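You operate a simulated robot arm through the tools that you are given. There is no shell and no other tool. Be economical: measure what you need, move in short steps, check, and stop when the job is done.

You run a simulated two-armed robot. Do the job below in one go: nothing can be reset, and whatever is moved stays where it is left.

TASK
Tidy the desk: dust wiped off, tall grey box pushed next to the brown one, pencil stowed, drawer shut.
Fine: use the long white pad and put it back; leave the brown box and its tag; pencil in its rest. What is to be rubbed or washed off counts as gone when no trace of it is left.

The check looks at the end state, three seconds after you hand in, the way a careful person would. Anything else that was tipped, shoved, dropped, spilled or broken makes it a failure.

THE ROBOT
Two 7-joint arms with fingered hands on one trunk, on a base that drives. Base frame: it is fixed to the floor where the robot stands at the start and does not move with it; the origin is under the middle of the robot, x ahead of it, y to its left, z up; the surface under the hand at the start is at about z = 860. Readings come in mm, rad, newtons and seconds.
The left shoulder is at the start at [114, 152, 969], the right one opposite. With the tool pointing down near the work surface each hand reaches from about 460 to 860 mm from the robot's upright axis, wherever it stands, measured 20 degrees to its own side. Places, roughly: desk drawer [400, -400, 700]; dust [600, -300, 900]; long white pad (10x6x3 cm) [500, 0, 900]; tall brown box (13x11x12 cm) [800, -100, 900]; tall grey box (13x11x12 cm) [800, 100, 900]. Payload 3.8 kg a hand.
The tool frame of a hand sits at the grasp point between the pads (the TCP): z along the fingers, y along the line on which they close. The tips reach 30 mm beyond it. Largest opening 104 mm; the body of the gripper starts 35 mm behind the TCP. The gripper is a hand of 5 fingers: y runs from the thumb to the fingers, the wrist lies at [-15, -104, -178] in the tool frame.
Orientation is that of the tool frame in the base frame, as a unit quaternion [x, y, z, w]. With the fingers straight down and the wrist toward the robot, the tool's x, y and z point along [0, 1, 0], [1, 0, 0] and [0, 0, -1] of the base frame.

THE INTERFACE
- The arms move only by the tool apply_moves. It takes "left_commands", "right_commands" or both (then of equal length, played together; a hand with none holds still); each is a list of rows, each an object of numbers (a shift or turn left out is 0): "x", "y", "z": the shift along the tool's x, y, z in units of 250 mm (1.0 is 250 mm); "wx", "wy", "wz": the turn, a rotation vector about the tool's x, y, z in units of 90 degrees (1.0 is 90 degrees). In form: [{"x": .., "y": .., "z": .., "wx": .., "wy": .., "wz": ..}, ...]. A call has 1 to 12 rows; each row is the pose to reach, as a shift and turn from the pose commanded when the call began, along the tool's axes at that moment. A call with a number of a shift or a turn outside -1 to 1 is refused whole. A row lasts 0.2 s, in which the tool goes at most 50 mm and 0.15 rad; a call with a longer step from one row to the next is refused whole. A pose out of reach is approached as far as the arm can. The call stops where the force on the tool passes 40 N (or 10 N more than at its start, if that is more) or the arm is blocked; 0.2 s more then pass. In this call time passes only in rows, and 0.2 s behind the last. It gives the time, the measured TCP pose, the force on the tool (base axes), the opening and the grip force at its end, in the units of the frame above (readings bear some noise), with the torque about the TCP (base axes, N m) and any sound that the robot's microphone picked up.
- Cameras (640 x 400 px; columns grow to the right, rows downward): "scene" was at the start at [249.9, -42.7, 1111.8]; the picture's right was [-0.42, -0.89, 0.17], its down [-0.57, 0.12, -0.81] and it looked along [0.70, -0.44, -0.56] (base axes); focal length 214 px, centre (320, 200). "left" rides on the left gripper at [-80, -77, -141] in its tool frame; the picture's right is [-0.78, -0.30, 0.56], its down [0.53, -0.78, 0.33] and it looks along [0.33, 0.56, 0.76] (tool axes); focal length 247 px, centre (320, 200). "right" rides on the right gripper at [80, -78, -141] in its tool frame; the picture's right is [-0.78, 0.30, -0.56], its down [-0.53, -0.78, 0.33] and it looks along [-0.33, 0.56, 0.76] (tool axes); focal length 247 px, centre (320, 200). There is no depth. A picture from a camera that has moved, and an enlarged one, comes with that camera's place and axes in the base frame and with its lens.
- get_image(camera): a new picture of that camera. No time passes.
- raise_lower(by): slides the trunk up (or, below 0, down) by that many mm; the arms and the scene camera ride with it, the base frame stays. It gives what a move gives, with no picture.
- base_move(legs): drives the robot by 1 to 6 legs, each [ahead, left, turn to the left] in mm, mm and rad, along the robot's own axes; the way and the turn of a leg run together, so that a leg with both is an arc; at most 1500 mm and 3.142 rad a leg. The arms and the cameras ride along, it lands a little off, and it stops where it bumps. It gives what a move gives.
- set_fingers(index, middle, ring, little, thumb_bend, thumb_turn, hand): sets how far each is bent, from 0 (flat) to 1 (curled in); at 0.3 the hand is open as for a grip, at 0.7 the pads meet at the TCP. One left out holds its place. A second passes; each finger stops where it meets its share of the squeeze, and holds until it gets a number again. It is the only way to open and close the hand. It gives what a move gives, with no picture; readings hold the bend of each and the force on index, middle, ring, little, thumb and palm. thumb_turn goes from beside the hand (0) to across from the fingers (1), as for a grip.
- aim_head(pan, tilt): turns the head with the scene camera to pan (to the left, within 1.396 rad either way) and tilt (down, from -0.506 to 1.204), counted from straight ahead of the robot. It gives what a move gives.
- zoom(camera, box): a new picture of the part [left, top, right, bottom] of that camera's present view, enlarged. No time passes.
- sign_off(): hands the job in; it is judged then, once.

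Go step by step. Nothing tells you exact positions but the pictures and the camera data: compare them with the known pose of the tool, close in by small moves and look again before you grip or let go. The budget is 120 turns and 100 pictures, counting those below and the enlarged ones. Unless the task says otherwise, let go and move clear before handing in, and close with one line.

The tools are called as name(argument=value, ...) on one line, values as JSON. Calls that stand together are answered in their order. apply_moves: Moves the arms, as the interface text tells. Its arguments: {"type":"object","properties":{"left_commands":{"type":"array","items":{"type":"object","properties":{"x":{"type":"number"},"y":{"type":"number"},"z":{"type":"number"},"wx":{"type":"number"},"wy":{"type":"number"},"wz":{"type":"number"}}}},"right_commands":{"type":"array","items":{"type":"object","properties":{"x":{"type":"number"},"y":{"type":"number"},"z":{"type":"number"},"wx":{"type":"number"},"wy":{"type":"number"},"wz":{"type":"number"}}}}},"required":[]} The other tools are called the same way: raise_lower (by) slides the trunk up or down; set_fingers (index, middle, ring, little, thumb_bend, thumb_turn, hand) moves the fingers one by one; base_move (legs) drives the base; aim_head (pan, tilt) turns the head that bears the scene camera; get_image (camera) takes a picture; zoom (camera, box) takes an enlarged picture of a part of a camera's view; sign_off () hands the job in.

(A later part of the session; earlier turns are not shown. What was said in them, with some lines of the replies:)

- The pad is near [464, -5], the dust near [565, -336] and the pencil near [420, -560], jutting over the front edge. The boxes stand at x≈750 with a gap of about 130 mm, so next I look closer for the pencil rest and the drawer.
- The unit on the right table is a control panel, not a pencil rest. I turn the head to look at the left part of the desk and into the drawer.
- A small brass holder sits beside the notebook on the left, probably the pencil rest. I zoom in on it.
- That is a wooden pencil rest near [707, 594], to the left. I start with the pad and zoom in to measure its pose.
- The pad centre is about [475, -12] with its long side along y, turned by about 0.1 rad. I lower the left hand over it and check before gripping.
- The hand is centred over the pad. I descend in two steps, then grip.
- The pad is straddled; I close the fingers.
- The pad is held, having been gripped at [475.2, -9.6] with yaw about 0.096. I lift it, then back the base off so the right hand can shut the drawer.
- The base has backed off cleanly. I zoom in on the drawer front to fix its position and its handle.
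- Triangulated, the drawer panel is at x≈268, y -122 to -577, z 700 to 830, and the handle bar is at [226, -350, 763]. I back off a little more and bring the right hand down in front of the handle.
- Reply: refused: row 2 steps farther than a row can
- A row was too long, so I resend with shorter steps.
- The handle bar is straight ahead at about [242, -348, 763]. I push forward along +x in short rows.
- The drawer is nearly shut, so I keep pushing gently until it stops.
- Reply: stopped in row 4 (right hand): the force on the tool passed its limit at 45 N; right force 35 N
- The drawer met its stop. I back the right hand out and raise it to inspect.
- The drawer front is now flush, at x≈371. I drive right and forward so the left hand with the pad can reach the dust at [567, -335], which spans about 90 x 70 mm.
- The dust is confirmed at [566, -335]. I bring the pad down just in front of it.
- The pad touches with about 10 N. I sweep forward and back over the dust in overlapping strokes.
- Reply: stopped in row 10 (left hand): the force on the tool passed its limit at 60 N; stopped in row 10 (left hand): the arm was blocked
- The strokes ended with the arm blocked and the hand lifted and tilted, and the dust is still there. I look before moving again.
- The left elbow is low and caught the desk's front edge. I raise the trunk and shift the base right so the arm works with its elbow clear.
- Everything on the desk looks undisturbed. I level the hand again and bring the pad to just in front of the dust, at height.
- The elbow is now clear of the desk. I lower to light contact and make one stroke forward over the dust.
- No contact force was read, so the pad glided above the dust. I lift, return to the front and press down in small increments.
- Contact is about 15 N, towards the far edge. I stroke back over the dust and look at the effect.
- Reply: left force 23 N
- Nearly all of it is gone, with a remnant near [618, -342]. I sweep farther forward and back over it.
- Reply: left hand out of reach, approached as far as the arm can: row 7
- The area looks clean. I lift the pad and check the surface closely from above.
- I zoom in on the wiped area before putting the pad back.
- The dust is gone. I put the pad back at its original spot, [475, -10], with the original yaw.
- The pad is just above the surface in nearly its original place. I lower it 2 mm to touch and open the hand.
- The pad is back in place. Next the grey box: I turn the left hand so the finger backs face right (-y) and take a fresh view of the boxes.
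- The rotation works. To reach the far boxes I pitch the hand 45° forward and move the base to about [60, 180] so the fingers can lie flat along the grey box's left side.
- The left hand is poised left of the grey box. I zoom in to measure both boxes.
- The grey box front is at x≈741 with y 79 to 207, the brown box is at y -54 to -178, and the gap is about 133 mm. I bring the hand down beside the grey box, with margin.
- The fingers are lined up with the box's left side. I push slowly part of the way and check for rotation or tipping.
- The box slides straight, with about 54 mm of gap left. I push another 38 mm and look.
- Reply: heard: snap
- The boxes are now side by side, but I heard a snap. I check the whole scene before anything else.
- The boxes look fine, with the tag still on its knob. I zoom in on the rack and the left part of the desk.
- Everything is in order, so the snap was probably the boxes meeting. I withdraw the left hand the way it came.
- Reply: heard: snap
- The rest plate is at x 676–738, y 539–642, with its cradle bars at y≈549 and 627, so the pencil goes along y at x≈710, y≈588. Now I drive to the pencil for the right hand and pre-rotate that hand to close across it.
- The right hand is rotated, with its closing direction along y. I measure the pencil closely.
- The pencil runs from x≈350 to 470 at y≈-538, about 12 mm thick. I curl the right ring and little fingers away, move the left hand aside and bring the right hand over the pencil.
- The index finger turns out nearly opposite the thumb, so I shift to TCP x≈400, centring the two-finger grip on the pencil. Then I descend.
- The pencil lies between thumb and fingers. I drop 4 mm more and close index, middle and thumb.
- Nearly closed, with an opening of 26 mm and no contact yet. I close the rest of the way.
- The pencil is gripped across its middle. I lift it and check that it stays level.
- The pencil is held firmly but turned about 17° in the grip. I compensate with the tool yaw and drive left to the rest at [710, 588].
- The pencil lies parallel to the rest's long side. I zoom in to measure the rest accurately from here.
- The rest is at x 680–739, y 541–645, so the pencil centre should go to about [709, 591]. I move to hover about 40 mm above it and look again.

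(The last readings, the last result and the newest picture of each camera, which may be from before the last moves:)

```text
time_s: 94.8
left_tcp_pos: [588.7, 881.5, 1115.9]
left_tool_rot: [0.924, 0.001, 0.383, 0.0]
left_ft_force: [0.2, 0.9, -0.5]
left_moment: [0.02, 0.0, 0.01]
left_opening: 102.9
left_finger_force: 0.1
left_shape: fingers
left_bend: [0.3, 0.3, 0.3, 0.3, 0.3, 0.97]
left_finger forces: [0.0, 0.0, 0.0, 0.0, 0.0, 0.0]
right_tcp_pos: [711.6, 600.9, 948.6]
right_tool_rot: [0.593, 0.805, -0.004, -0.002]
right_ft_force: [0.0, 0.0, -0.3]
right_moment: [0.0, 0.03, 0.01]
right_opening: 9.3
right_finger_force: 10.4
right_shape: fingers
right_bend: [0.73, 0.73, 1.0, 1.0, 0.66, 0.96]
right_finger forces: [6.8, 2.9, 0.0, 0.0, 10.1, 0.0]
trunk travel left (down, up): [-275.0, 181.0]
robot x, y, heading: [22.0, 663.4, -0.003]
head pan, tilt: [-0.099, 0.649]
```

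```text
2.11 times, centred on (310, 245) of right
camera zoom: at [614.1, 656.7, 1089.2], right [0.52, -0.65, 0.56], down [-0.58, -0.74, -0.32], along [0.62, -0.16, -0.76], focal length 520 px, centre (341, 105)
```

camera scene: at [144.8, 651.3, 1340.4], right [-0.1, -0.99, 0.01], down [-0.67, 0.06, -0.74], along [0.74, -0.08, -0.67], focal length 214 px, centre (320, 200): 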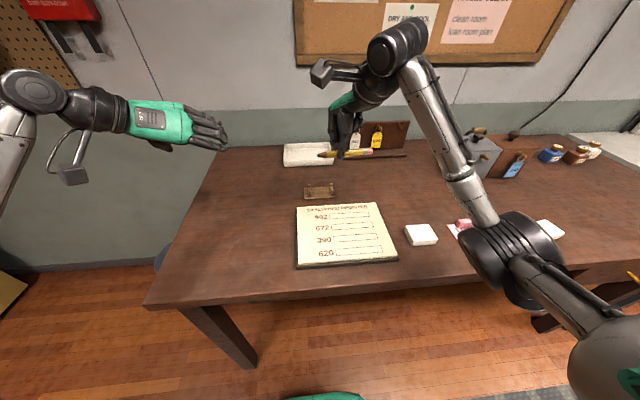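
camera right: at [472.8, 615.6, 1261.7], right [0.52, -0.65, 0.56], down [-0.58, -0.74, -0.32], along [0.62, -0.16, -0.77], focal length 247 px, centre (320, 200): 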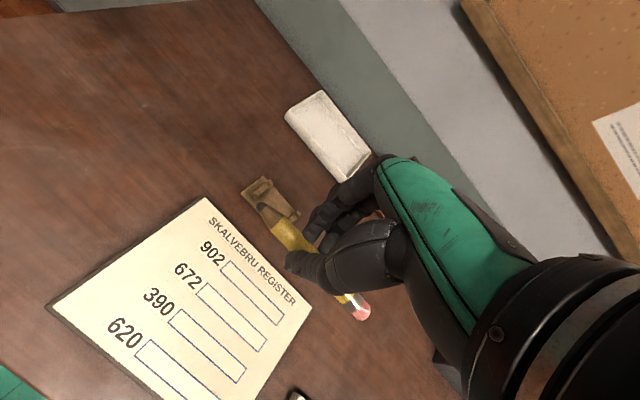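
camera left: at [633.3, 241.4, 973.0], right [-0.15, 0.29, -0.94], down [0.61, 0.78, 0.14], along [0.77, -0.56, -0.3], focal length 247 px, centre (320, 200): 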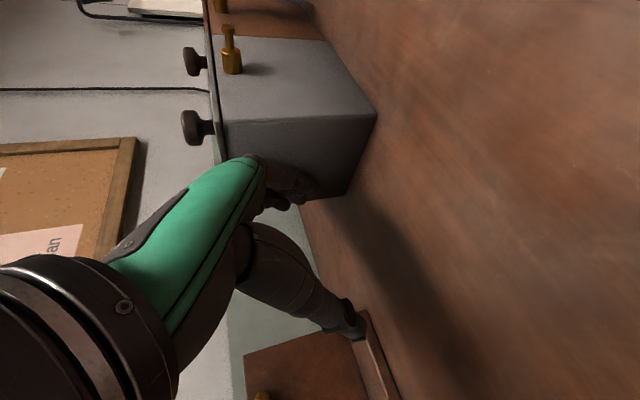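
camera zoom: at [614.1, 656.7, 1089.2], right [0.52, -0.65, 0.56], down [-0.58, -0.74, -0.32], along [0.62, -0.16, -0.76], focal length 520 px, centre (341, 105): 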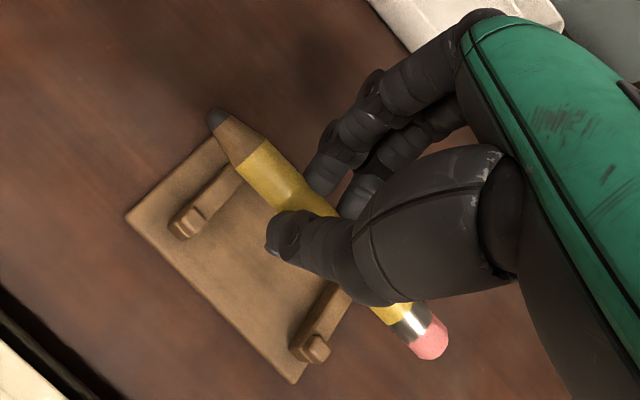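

Triangulated, the pencil centre is at about [699.5, 594, 930], already parallel to the rest but about 9 mm short in x. I correct that and descend partway.

apply_moves(right_commands=[{"x": -0.019, "y": 0.036, "z": 0.04}, {"x": -0.019, "y": 0.036, "z": 0.09}])

zoom(camera="scene", box=[290, 150, 370, 210])

zoom(camera="right", box=[220, 150, 400, 340])

```text
time_s: 95.4
left_tcp_pos: [588.8, 880.9, 1116.9]
left_tool_rot: [0.924, 0.0, 0.382, 0.0]
left_ft_force: [0.3, -0.2, 0.4]
left_moment: [-0.01, 0.01, 0.02]
left_opening: 102.9
left_finger_force: 0.1
left_shape: fingers
left_bend: [0.3, 0.3, 0.3, 0.3, 0.3, 0.97]
left_finger forces: [0.1, 0.1, 0.0, 0.0, 0.0, 0.0]
right_tcp_pos: [722.4, 597.9, 925.7]
right_tool_rot: [0.592, 0.806, -0.004, -0.001]
right_ft_force: [-0.3, 0.0, -0.5]
right_moment: [0.01, -0.03, 0.01]
right_opening: 9.7
right_finger_force: 9.8
right_shape: fingers
right_bend: [0.73, 0.73, 1.0, 1.0, 0.66, 0.96]
right_finger forces: [6.9, 2.7, 0.0, 0.0, 10.0, 0.1]
trunk travel left (down, up): [-275.0, 181.0]
robot x, y, heading: [18.0, 661.8, -0.0]
head pan, tilt: [-0.099, 0.649]
```

```text
6.67 times, centred on (330, 180) of scene
camera zoom: at [144.3, 651.5, 1340.5], right [-0.1, -0.99, 0.01], down [-0.67, 0.06, -0.74], along [0.74, -0.08, -0.67], focal length 1430 px, centre (253, 333)
```

zoom: 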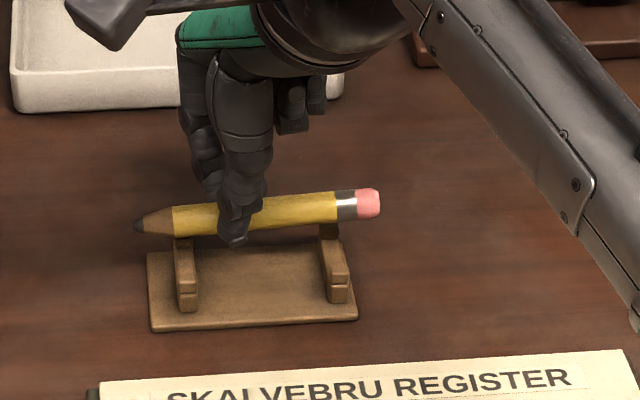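

```text
2.11 times, centred on (310, 245) of right
camera zoom: at [623.5, 653.9, 1067.3], right [0.52, -0.65, 0.56], down [-0.58, -0.74, -0.32], along [0.63, -0.16, -0.76], focal length 520 px, centre (341, 105)
```

zoom: 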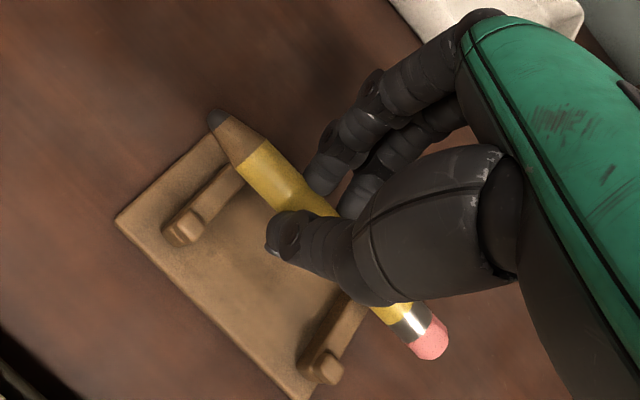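

The pencil is slightly too far forward, by about 3 mm, with the eraser end about 10 mm high. I trim both and go 14 mm lower, then check.

apply_moves(right_commands=[{"x": 0.0, "y": -0.012, "z": 0.0, "wx": -0.015, "wy": 0.05}, {"x": 0.0, "y": -0.012, "z": 0.03, "wx": -0.015, "wy": 0.05}, {"x": 0.0, "y": -0.012, "z": 0.056, "wx": -0.015, "wy": 0.05}])

zoom(camera="scene", box=[290, 150, 370, 210])

zoom(camera="right", box=[220, 150, 400, 340])

```text
time_s: 96.2
left_tcp_pos: [588.1, 880.2, 1119.8]
left_tool_rot: [0.924, 0.001, 0.383, 0.001]
left_ft_force: [-0.6, -0.2, -0.6]
left_moment: [-0.01, -0.03, 0.01]
left_opening: 102.7
left_finger_force: 0.0
left_shape: fingers
left_bend: [0.3, 0.3, 0.3, 0.3, 0.3, 0.97]
left_finger forces: [0.0, 0.0, 0.0, 0.0, 0.1, 0.0]
right_tcp_pos: [717.7, 598.5, 912.1]
right_tool_rot: [0.592, 0.805, 0.03, -0.025]
right_ft_force: [-0.8, 0.1, 1.3]
right_moment: [-0.01, 0.05, 0.02]
right_opening: 9.6
right_finger_force: 9.5
right_shape: fingers
right_bend: [0.73, 0.73, 1.0, 1.0, 0.66, 0.95]
right_finger forces: [5.3, 3.9, 0.0, 0.0, 10.7, 0.0]
trunk travel left (down, up): [-275.0, 181.0]
robot x, y, heading: [20.2, 660.0, -0.002]
head pan, tilt: [-0.099, 0.649]
```

```text
6.67 times, centred on (330, 180) of scene
camera zoom: at [142.9, 651.6, 1340.7], right [-0.1, -0.99, 0.01], down [-0.67, 0.06, -0.74], along [0.74, -0.08, -0.67], focal length 1430 px, centre (253, 333)
```

zoom: 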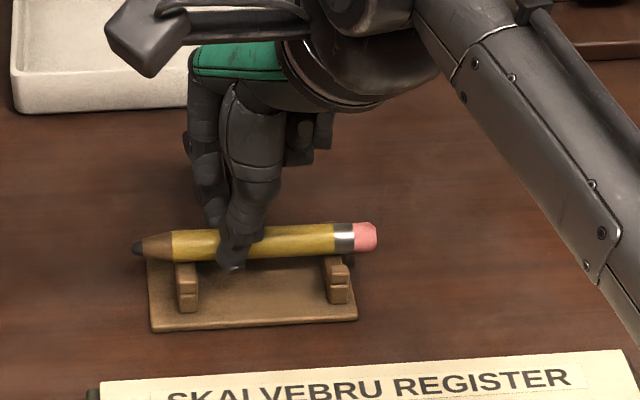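

```text
2.11 times, centred on (310, 245) of right
camera zoom: at [619.5, 641.5, 1057.5], right [0.52, -0.69, 0.5], down [-0.58, -0.71, -0.38], along [0.63, -0.09, -0.77], focal length 520 px, centre (341, 105)
```

zoom: 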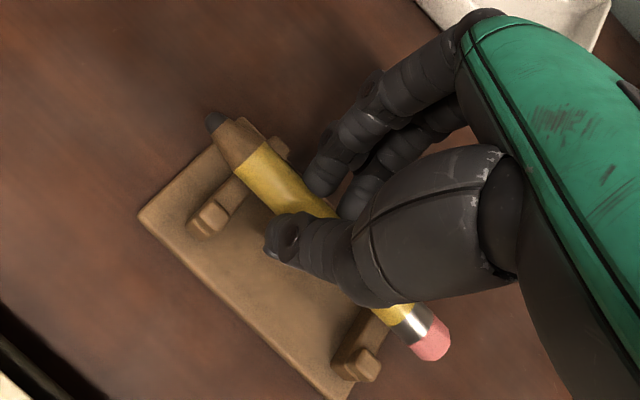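

The pencil is now level at z≈890 and centred between the knobs at x≈708.5. I lower the last millimetres.

apply_moves(right_commands=[{"z": 0.01}, {"z": 0.018}, {"z": 0.026}])

zoom(camera="scene", box=[290, 150, 370, 210])

zoom(camera="right", box=[220, 150, 400, 340])

```text
time_s: 97.0
left_tcp_pos: [585.7, 881.0, 1119.5]
left_tool_rot: [0.923, 0.001, 0.384, 0.001]
left_ft_force: [-0.2, 1.7, 0.1]
left_moment: [0.03, -0.01, -0.02]
left_opening: 102.8
left_finger_force: 0.1
left_shape: fingers
left_bend: [0.3, 0.3, 0.3, 0.3, 0.3, 0.97]
left_finger forces: [0.0, 0.1, 0.0, 0.1, 0.0, 0.1]
right_tcp_pos: [717.2, 599.6, 910.0]
right_tool_rot: [0.592, 0.805, 0.031, -0.024]
right_ft_force: [0.2, -0.6, 16.9]
right_moment: [0.09, 0.12, 0.01]
right_opening: 10.0
right_finger_force: 15.0
right_shape: fingers
right_bend: [0.73, 0.74, 1.0, 1.0, 0.66, 0.95]
right_finger forces: [12.1, 4.0, 0.1, 0.0, 13.5, 0.0]
trunk travel left (down, up): [-275.0, 181.0]
robot x, y, heading: [21.1, 657.9, -0.001]
head pan, tilt: [-0.099, 0.649]
```

```text
6.67 times, centred on (330, 180) of scene
camera zoom: at [141.2, 651.4, 1341.0], right [-0.1, -0.99, 0.01], down [-0.67, 0.06, -0.74], along [0.74, -0.08, -0.67], focal length 1430 px, centre (253, 333)
```

zoom: 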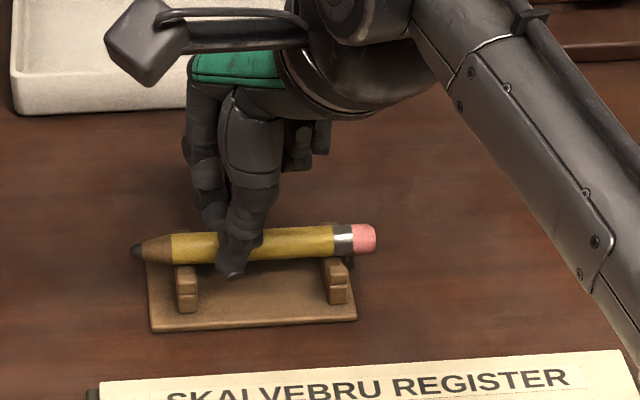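

```text
2.11 times, centred on (310, 245) of right
camera zoom: at [618.5, 641.7, 1054.5], right [0.51, -0.69, 0.5], down [-0.58, -0.71, -0.39], along [0.63, -0.09, -0.77], focal length 520 px, centre (341, 105)
```

zoom: 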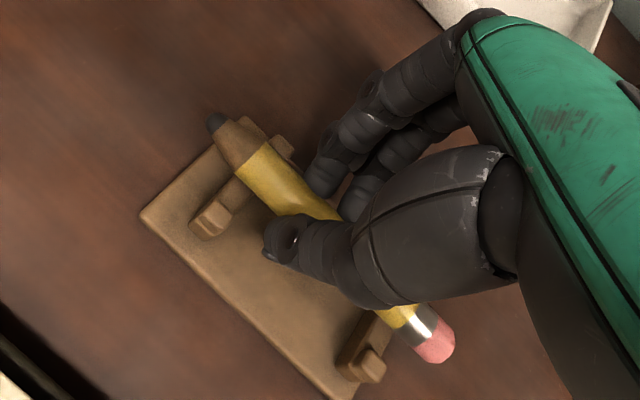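

Contact is 17 N, and both views suggest the pencil sits about 4–5 mm too far back, against the rear knobs. I lift slightly, shift 4 mm towards the robot and lower again.

apply_moves(right_commands=[{"z": -0.016}, {"x": 0.005, "y": -0.016, "z": -0.016}, {"x": 0.005, "y": -0.016, "z": -0.006}, {"x": 0.005, "y": -0.016, "z": 0.002}])

zoom(camera="scene", box=[290, 150, 370, 210])

```text
time_s: 98.0
left_tcp_pos: [586.9, 880.8, 1118.6]
left_tool_rot: [0.924, 0.001, 0.383, 0.0]
left_ft_force: [0.9, 0.2, 0.4]
left_moment: [-0.04, 0.03, 0.0]
left_opening: 102.6
left_finger_force: 0.1
left_shape: fingers
left_bend: [0.3, 0.3, 0.3, 0.3, 0.3, 0.97]
left_finger forces: [0.0, 0.1, 0.0, 0.0, 0.1, 0.1]
right_tcp_pos: [714.6, 598.4, 908.5]
right_tool_rot: [0.592, 0.805, 0.031, -0.023]
right_ft_force: [6.7, -0.1, 20.1]
right_moment: [0.08, -0.12, -0.03]
right_opening: 9.7
right_finger_force: 16.5
right_shape: fingers
right_bend: [0.73, 0.74, 1.0, 1.0, 0.66, 0.95]
right_finger forces: [16.4, 5.4, 0.0, 0.1, 11.3, 0.0]
trunk travel left (down, up): [-275.0, 181.0]
robot x, y, heading: [19.8, 658.3, -0.001]
head pan, tilt: [-0.099, 0.649]
```

```text
6.67 times, centred on (330, 180) of scene
camera zoom: at [141.8, 651.4, 1341.0], right [-0.1, -0.99, 0.01], down [-0.67, 0.06, -0.74], along [0.74, -0.08, -0.67], focal length 1430 px, centre (253, 333)
```

zoom: 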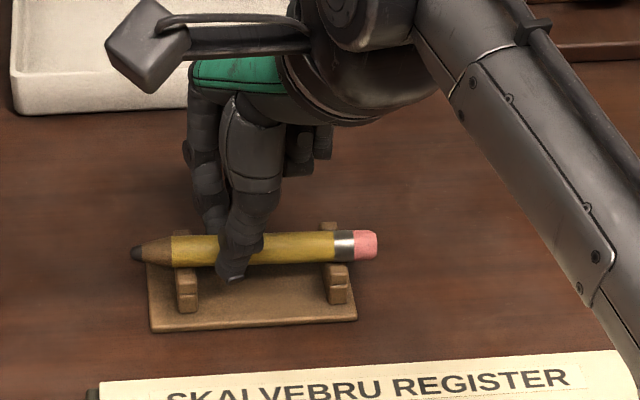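

The pencil now sits between the front and rear knobs, with the rear one visible behind it. I ease off the preload and open the grip gently.

apply_moves(right_commands=[{"z": -0.008, "y": 0.004}])

set_fingers(hand="right", index=0.64, middle=0.64, thumb_bend=0.58)

zoom(camera="scene", box=[290, 150, 370, 210])

zoom(camera="right", box=[220, 150, 400, 340])

```text
time_s: 98.4
left_tcp_pos: [587.3, 880.7, 1118.4]
left_tool_rot: [0.924, 0.002, 0.384, 0.0]
left_ft_force: [0.4, 0.1, 0.2]
left_moment: [0.02, 0.03, 0.03]
left_opening: 103.0
left_finger_force: 0.0
left_shape: fingers
left_bend: [0.3, 0.3, 0.3, 0.3, 0.3, 0.97]
left_finger forces: [0.0, 0.1, 0.1, 0.1, 0.0, 0.0]
right_tcp_pos: [713.2, 598.7, 908.6]
right_tool_rot: [0.592, 0.805, 0.03, -0.024]
right_ft_force: [5.5, -0.8, 18.5]
right_moment: [0.08, -0.06, -0.03]
right_opening: 9.8
right_finger_force: 16.7
right_shape: fingers
right_bend: [0.74, 0.74, 1.0, 1.0, 0.66, 0.95]
right_finger forces: [16.2, 5.0, 0.0, 0.0, 11.6, 0.0]
trunk travel left (down, up): [-275.0, 181.0]
robot x, y, heading: [21.5, 658.9, -0.004]
head pan, tilt: [-0.099, 0.649]
```

```text
time_s: 99.4
left_tcp_pos: [589.5, 881.5, 1117.7]
left_tool_rot: [0.924, 0.001, 0.383, 0.001]
left_ft_force: [-0.9, -0.3, 0.0]
left_moment: [0.01, 0.03, -0.01]
left_opening: 103.1
left_finger_force: 0.1
left_shape: fingers
left_bend: [0.3, 0.3, 0.3, 0.3, 0.3, 0.97]
left_finger forces: [0.0, 0.0, 0.0, 0.0, 0.0, 0.1]
right_tcp_pos: [714.5, 598.3, 907.9]
right_tool_rot: [0.592, 0.805, 0.029, -0.025]
right_ft_force: [0.2, -1.0, 0.0]
right_moment: [-0.02, 0.01, 0.03]
right_opening: 24.6
right_finger_force: 0.1
right_shape: fingers
right_bend: [0.64, 0.64, 1.0, 1.0, 0.57, 0.97]
right_finger forces: [0.0, 0.0, 0.1, 0.0, 0.0, 0.0]
trunk travel left (down, up): [-275.0, 181.0]
robot x, y, heading: [21.2, 662.5, 0.004]
head pan, tilt: [-0.099, 0.649]
```

```text
6.67 times, centred on (330, 180) of scene
camera zoom: at [144.1, 651.4, 1340.5], right [-0.1, -0.99, 0.01], down [-0.67, 0.06, -0.74], along [0.74, -0.08, -0.67], focal length 1430 px, centre (253, 333)
```

zoom: 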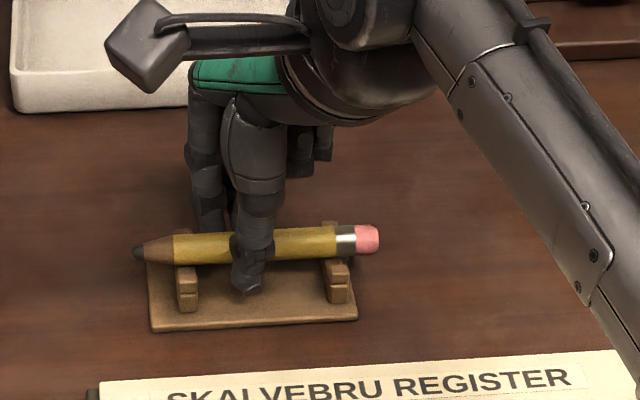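

```text
2.11 times, centred on (310, 245) of right
camera zoom: at [616.9, 641.7, 1052.4], right [0.52, -0.69, 0.5], down [-0.59, -0.71, -0.38], along [0.62, -0.09, -0.78], focal length 520 px, centre (341, 105)
```

zoom: 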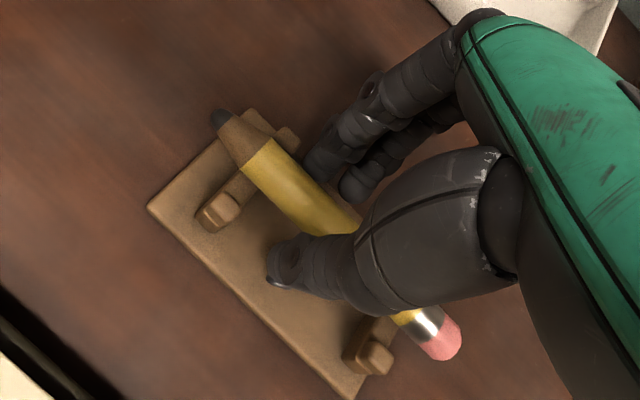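

The pencil rests in the cradle with the hand unloaded. I open wider and lift straight up.

set_fingers(hand="right", index=0.52, middle=0.52, thumb_bend=0.48)

apply_moves(right_commands=[{"z": -0.06}, {"z": -0.14}, {"z": -0.28}, {"z": -0.44}, {"z": -0.6}, {"z": -0.7}])

get_image(camera="right")

zoom(camera="scene", box=[290, 150, 370, 210])

```text
time_s: 100.4
left_tcp_pos: [589.0, 880.0, 1116.8]
left_tool_rot: [0.924, 0.001, 0.383, 0.001]
left_ft_force: [0.0, 0.1, -0.3]
left_moment: [0.01, -0.03, 0.01]
left_opening: 102.6
left_finger_force: 0.1
left_shape: fingers
left_bend: [0.3, 0.3, 0.3, 0.3, 0.3, 0.97]
left_finger forces: [0.0, 0.1, 0.1, 0.0, 0.1, 0.1]
right_tcp_pos: [714.3, 599.2, 908.1]
right_tool_rot: [0.592, 0.805, 0.029, -0.025]
right_ft_force: [0.2, 0.6, -0.1]
right_moment: [0.01, -0.01, 0.02]
right_opening: 51.3
right_finger_force: 0.0
right_shape: fingers
right_bend: [0.52, 0.52, 1.0, 1.0, 0.48, 0.97]
right_finger forces: [0.0, 0.0, 0.1, 0.0, 0.1, 0.1]
trunk travel left (down, up): [-275.0, 181.0]
robot x, y, heading: [18.2, 662.6, 0.0]
head pan, tilt: [-0.099, 0.649]
```

```text
time_s: 101.8
left_tcp_pos: [587.7, 880.0, 1118.5]
left_tool_rot: [0.924, 0.001, 0.382, 0.0]
left_ft_force: [0.8, -0.2, -0.4]
left_moment: [0.03, -0.02, 0.04]
left_opening: 102.9
left_finger_force: 0.0
left_shape: fingers
left_bend: [0.3, 0.3, 0.3, 0.3, 0.3, 0.97]
left_finger forces: [0.0, 0.0, 0.1, 0.0, 0.1, 0.0]
right_tcp_pos: [714.9, 585.9, 1082.6]
right_tool_rot: [0.592, 0.805, 0.029, -0.025]
right_ft_force: [0.4, -0.1, -0.3]
right_moment: [0.01, -0.02, 0.01]
right_opening: 51.7
right_finger_force: 0.1
right_shape: fingers
right_bend: [0.52, 0.52, 1.0, 1.0, 0.48, 0.97]
right_finger forces: [0.0, 0.0, 0.0, 0.0, 0.1, 0.0]
trunk travel left (down, up): [-275.0, 181.0]
robot x, y, heading: [15.0, 659.6, -0.001]
head pan, tilt: [-0.099, 0.649]
```

```text
9 pictures are left
camera right: at [618.1, 628.8, 1228.2], right [0.52, -0.69, 0.5], down [-0.58, -0.71, -0.38], along [0.62, -0.09, -0.78], focal length 247 px, centre (320, 200)
```

right: 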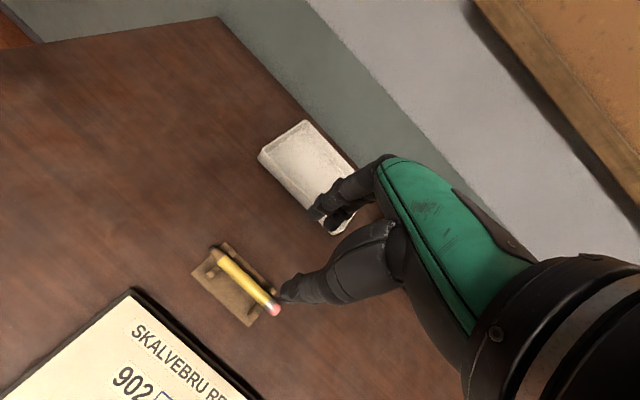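

```text
6.67 times, centred on (330, 180) of scene
camera zoom: at [143.8, 651.5, 1340.6], right [-0.1, -0.99, 0.01], down [-0.67, 0.06, -0.74], along [0.74, -0.08, -0.67], focal length 1430 px, centre (253, 333)
```

zoom: 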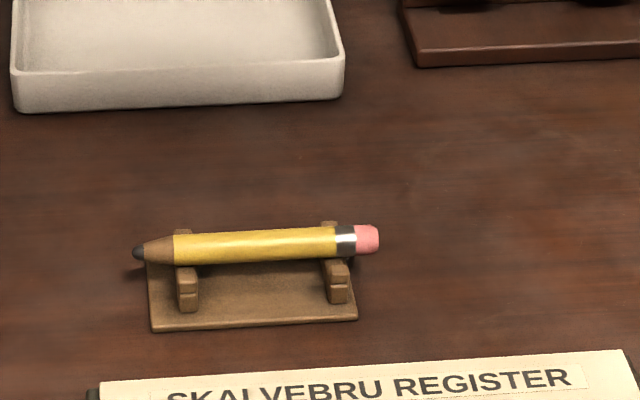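

The pencil lies in its rest between the knobs. I back away and take a last overview of the desk.

base_move(legs=[[-330, 0, 0], [0, -560, 0]])

aim_head(pan=-0.15, tilt=0.45)

get_image(camera="scene")

zoom(camera="scene", box=[320, 150, 520, 275])

```text
time_s: 106.8
left_tcp_pos: [259.5, 324.5, 1117.3]
left_tool_rot: [0.924, 0.004, 0.383, -0.001]
left_ft_force: [0.7, -0.1, 0.1]
left_moment: [-0.04, 0.02, -0.05]
left_opening: 102.8
left_finger_force: 0.1
left_shape: fingers
left_bend: [0.3, 0.3, 0.3, 0.3, 0.3, 0.97]
left_finger forces: [0.0, 0.1, 0.0, 0.1, 0.0, 0.0]
right_tcp_pos: [389.8, 30.6, 1082.6]
right_tool_rot: [0.588, 0.808, 0.028, -0.026]
right_ft_force: [-0.6, 0.1, -0.1]
right_moment: [0.0, 0.03, -0.03]
right_opening: 51.8
right_finger_force: 0.1
right_shape: fingers
right_bend: [0.52, 0.52, 1.0, 1.0, 0.48, 0.97]
right_finger forces: [0.0, 0.1, 0.1, 0.0, 0.1, 0.0]
trunk travel left (down, up): [-275.0, 181.0]
robot x, y, heading: [-302.9, 98.7, 0.009]
head pan, tilt: [-0.099, 0.649]
```

```text
time_s: 107.5
left_tcp_pos: [261.1, 324.7, 1118.2]
left_tool_rot: [0.924, 0.005, 0.382, -0.001]
left_ft_force: [0.2, -0.5, 0.0]
left_moment: [0.01, -0.01, -0.01]
left_opening: 103.0
left_finger_force: 0.0
left_shape: fingers
left_bend: [0.3, 0.3, 0.3, 0.3, 0.3, 0.97]
left_finger forces: [0.0, 0.0, 0.0, 0.0, 0.1, 0.0]
right_tcp_pos: [390.0, 30.4, 1082.6]
right_tool_rot: [0.588, 0.808, 0.03, -0.025]
right_ft_force: [0.5, 0.0, 0.1]
right_moment: [-0.01, -0.03, -0.02]
right_opening: 51.5
right_finger_force: 0.0
right_shape: fingers
right_bend: [0.52, 0.52, 1.0, 1.0, 0.48, 0.97]
right_finger forces: [0.1, 0.0, 0.1, 0.0, 0.0, 0.1]
trunk travel left (down, up): [-275.0, 181.0]
robot x, y, heading: [-306.2, 96.8, 0.009]
head pan, tilt: [-0.15, 0.45]
```

```text
7 pictures are left
camera scene: at [-176.5, 86.4, 1357.8], right [-0.14, -0.99, 0.01], down [-0.51, 0.06, -0.86], along [0.85, -0.13, -0.51], focal length 214 px, centre (320, 200)
```

scene: 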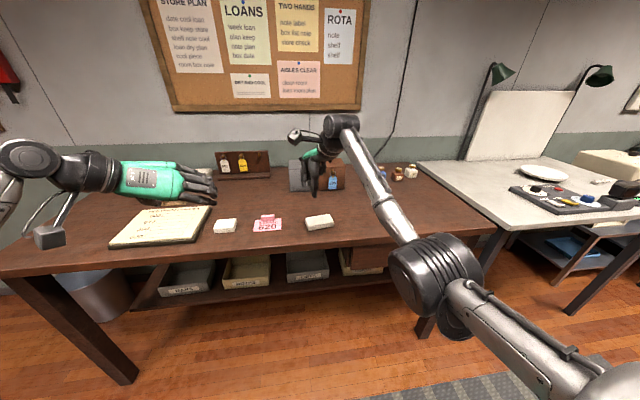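

```text
3.20 times, centred on (420, 212) of scene
camera zoom: at [-176.5, 86.4, 1357.8], right [-0.14, -0.99, 0.01], down [-0.51, 0.06, -0.86], along [0.85, -0.13, -0.51], focal length 686 px, centre (0, 160)
```

zoom: 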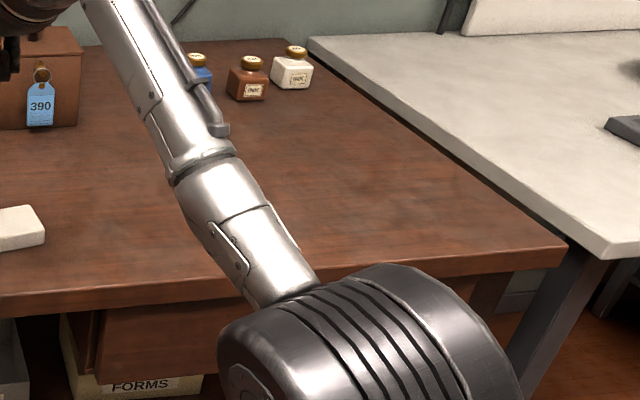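

My arm blocks part of the view, so I shift right to verify the drawer and the box gap.

base_move(legs=[[-60, -480, 0]])

aim_head(pan=0.15, tilt=0.45)

get_image(camera="scene")

```text
time_s: 110.4
left_tcp_pos: [203.4, -158.5, 1117.0]
left_tool_rot: [0.924, 0.005, 0.382, -0.001]
left_ft_force: [1.1, -1.0, 0.1]
left_moment: [-0.02, 0.02, 0.0]
left_opening: 103.0
left_finger_force: 0.0
left_shape: fingers
left_bend: [0.3, 0.3, 0.3, 0.3, 0.3, 0.97]
left_finger forces: [0.0, 0.0, 0.0, 0.1, 0.0, 0.0]
right_tcp_pos: [333.1, -452.2, 1082.9]
right_tool_rot: [0.589, 0.807, 0.029, -0.026]
right_ft_force: [0.0, -0.3, 0.7]
right_moment: [0.01, 0.03, 0.02]
right_opening: 51.7
right_finger_force: 0.0
right_shape: fingers
right_bend: [0.52, 0.52, 1.0, 1.0, 0.48, 0.97]
right_finger forces: [0.0, 0.0, 0.0, 0.0, 0.0, 0.0]
trunk travel left (down, up): [-275.0, 181.0]
robot x, y, heading: [-367.3, -389.0, 0.012]
head pan, tilt: [-0.15, 0.45]
```

```text
time_s: 111.2
left_tcp_pos: [203.3, -158.1, 1118.4]
left_tool_rot: [0.924, 0.004, 0.382, 0.0]
left_ft_force: [-0.2, 0.7, -0.8]
left_moment: [-0.01, 0.01, 0.01]
left_opening: 102.8
left_finger_force: 0.0
left_shape: fingers
left_bend: [0.3, 0.3, 0.3, 0.3, 0.3, 0.97]
left_finger forces: [0.0, 0.0, 0.0, 0.1, 0.1, 0.1]
right_tcp_pos: [333.6, -453.2, 1082.0]
right_tool_rot: [0.589, 0.807, 0.028, -0.026]
right_ft_force: [-1.4, 0.1, 0.6]
right_moment: [0.04, -0.01, 0.03]
right_opening: 51.4
right_finger_force: 0.1
right_shape: fingers
right_bend: [0.52, 0.52, 1.0, 1.0, 0.48, 0.97]
right_finger forces: [0.1, 0.1, 0.1, 0.0, 0.0, 0.0]
trunk travel left (down, up): [-275.0, 181.0]
robot x, y, heading: [-362.3, -381.5, 0.007]
head pan, tilt: [0.15, 0.45]
```

```text
5 pictures are left
camera scene: at [-233.6, -369.3, 1357.9], right [0.15, -0.99, -0.01], down [-0.51, -0.07, -0.86], along [0.85, 0.14, -0.51], focal length 214 px, centre (320, 200)
```

scene: 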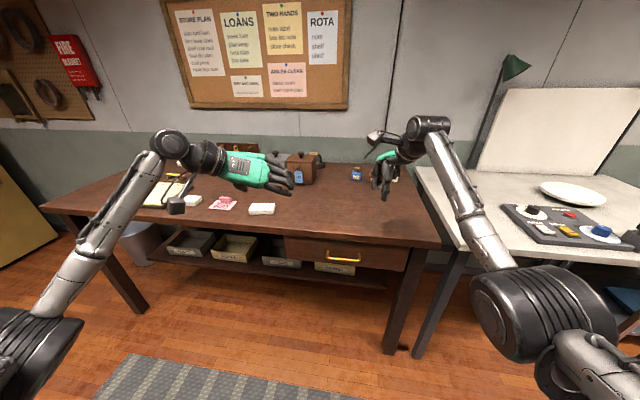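

zoom(camera="scene", box=[250, 190, 450, 310])

get_image(camera="left")

```text
3.20 times, centred on (350, 250) of scene
camera zoom: at [-233.6, -369.3, 1357.9], right [0.15, -0.99, -0.01], down [-0.51, -0.07, -0.86], along [0.85, 0.14, -0.51], focal length 686 px, centre (224, 40)
```

zoom: 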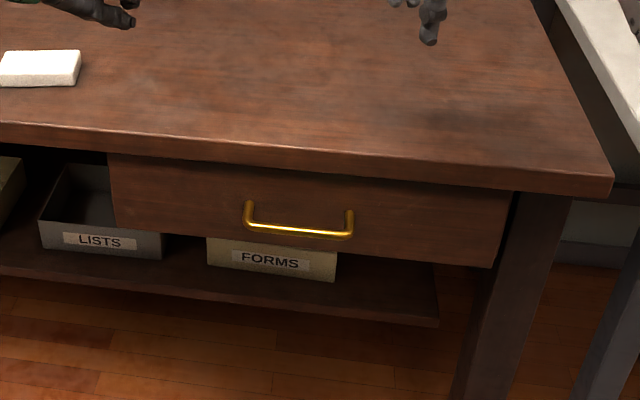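

```text
3 pictures are left
camera left: at [45.8, -82.6, 1160.9], right [-0.16, 0.29, -0.94], down [0.61, 0.78, 0.14], along [0.78, -0.55, -0.3], focal length 247 px, centre (320, 200)
```

left: 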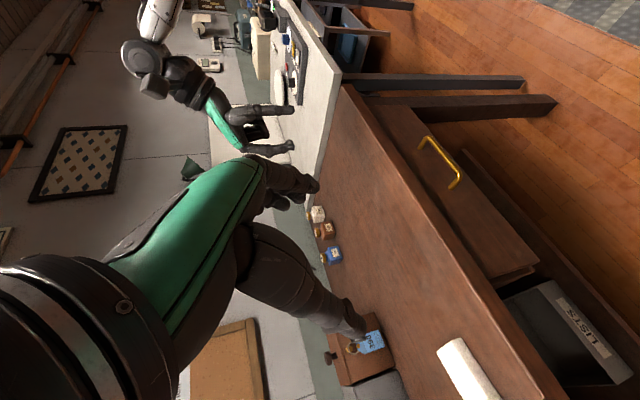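

The drawer front is flush with the desk edge, the dust is gone and the pad is back. The boxes stand side by side with the tag in place, the pencil is in its rest, and both hands are clear. I hand in now.

sign_off()

```text
The job is handed in.
```

The desk is tidied: the dust is wiped off and the long white pad is back where it was. The grey box stands next to the brown one, the pencil lies in its rest, and the drawer is shut.
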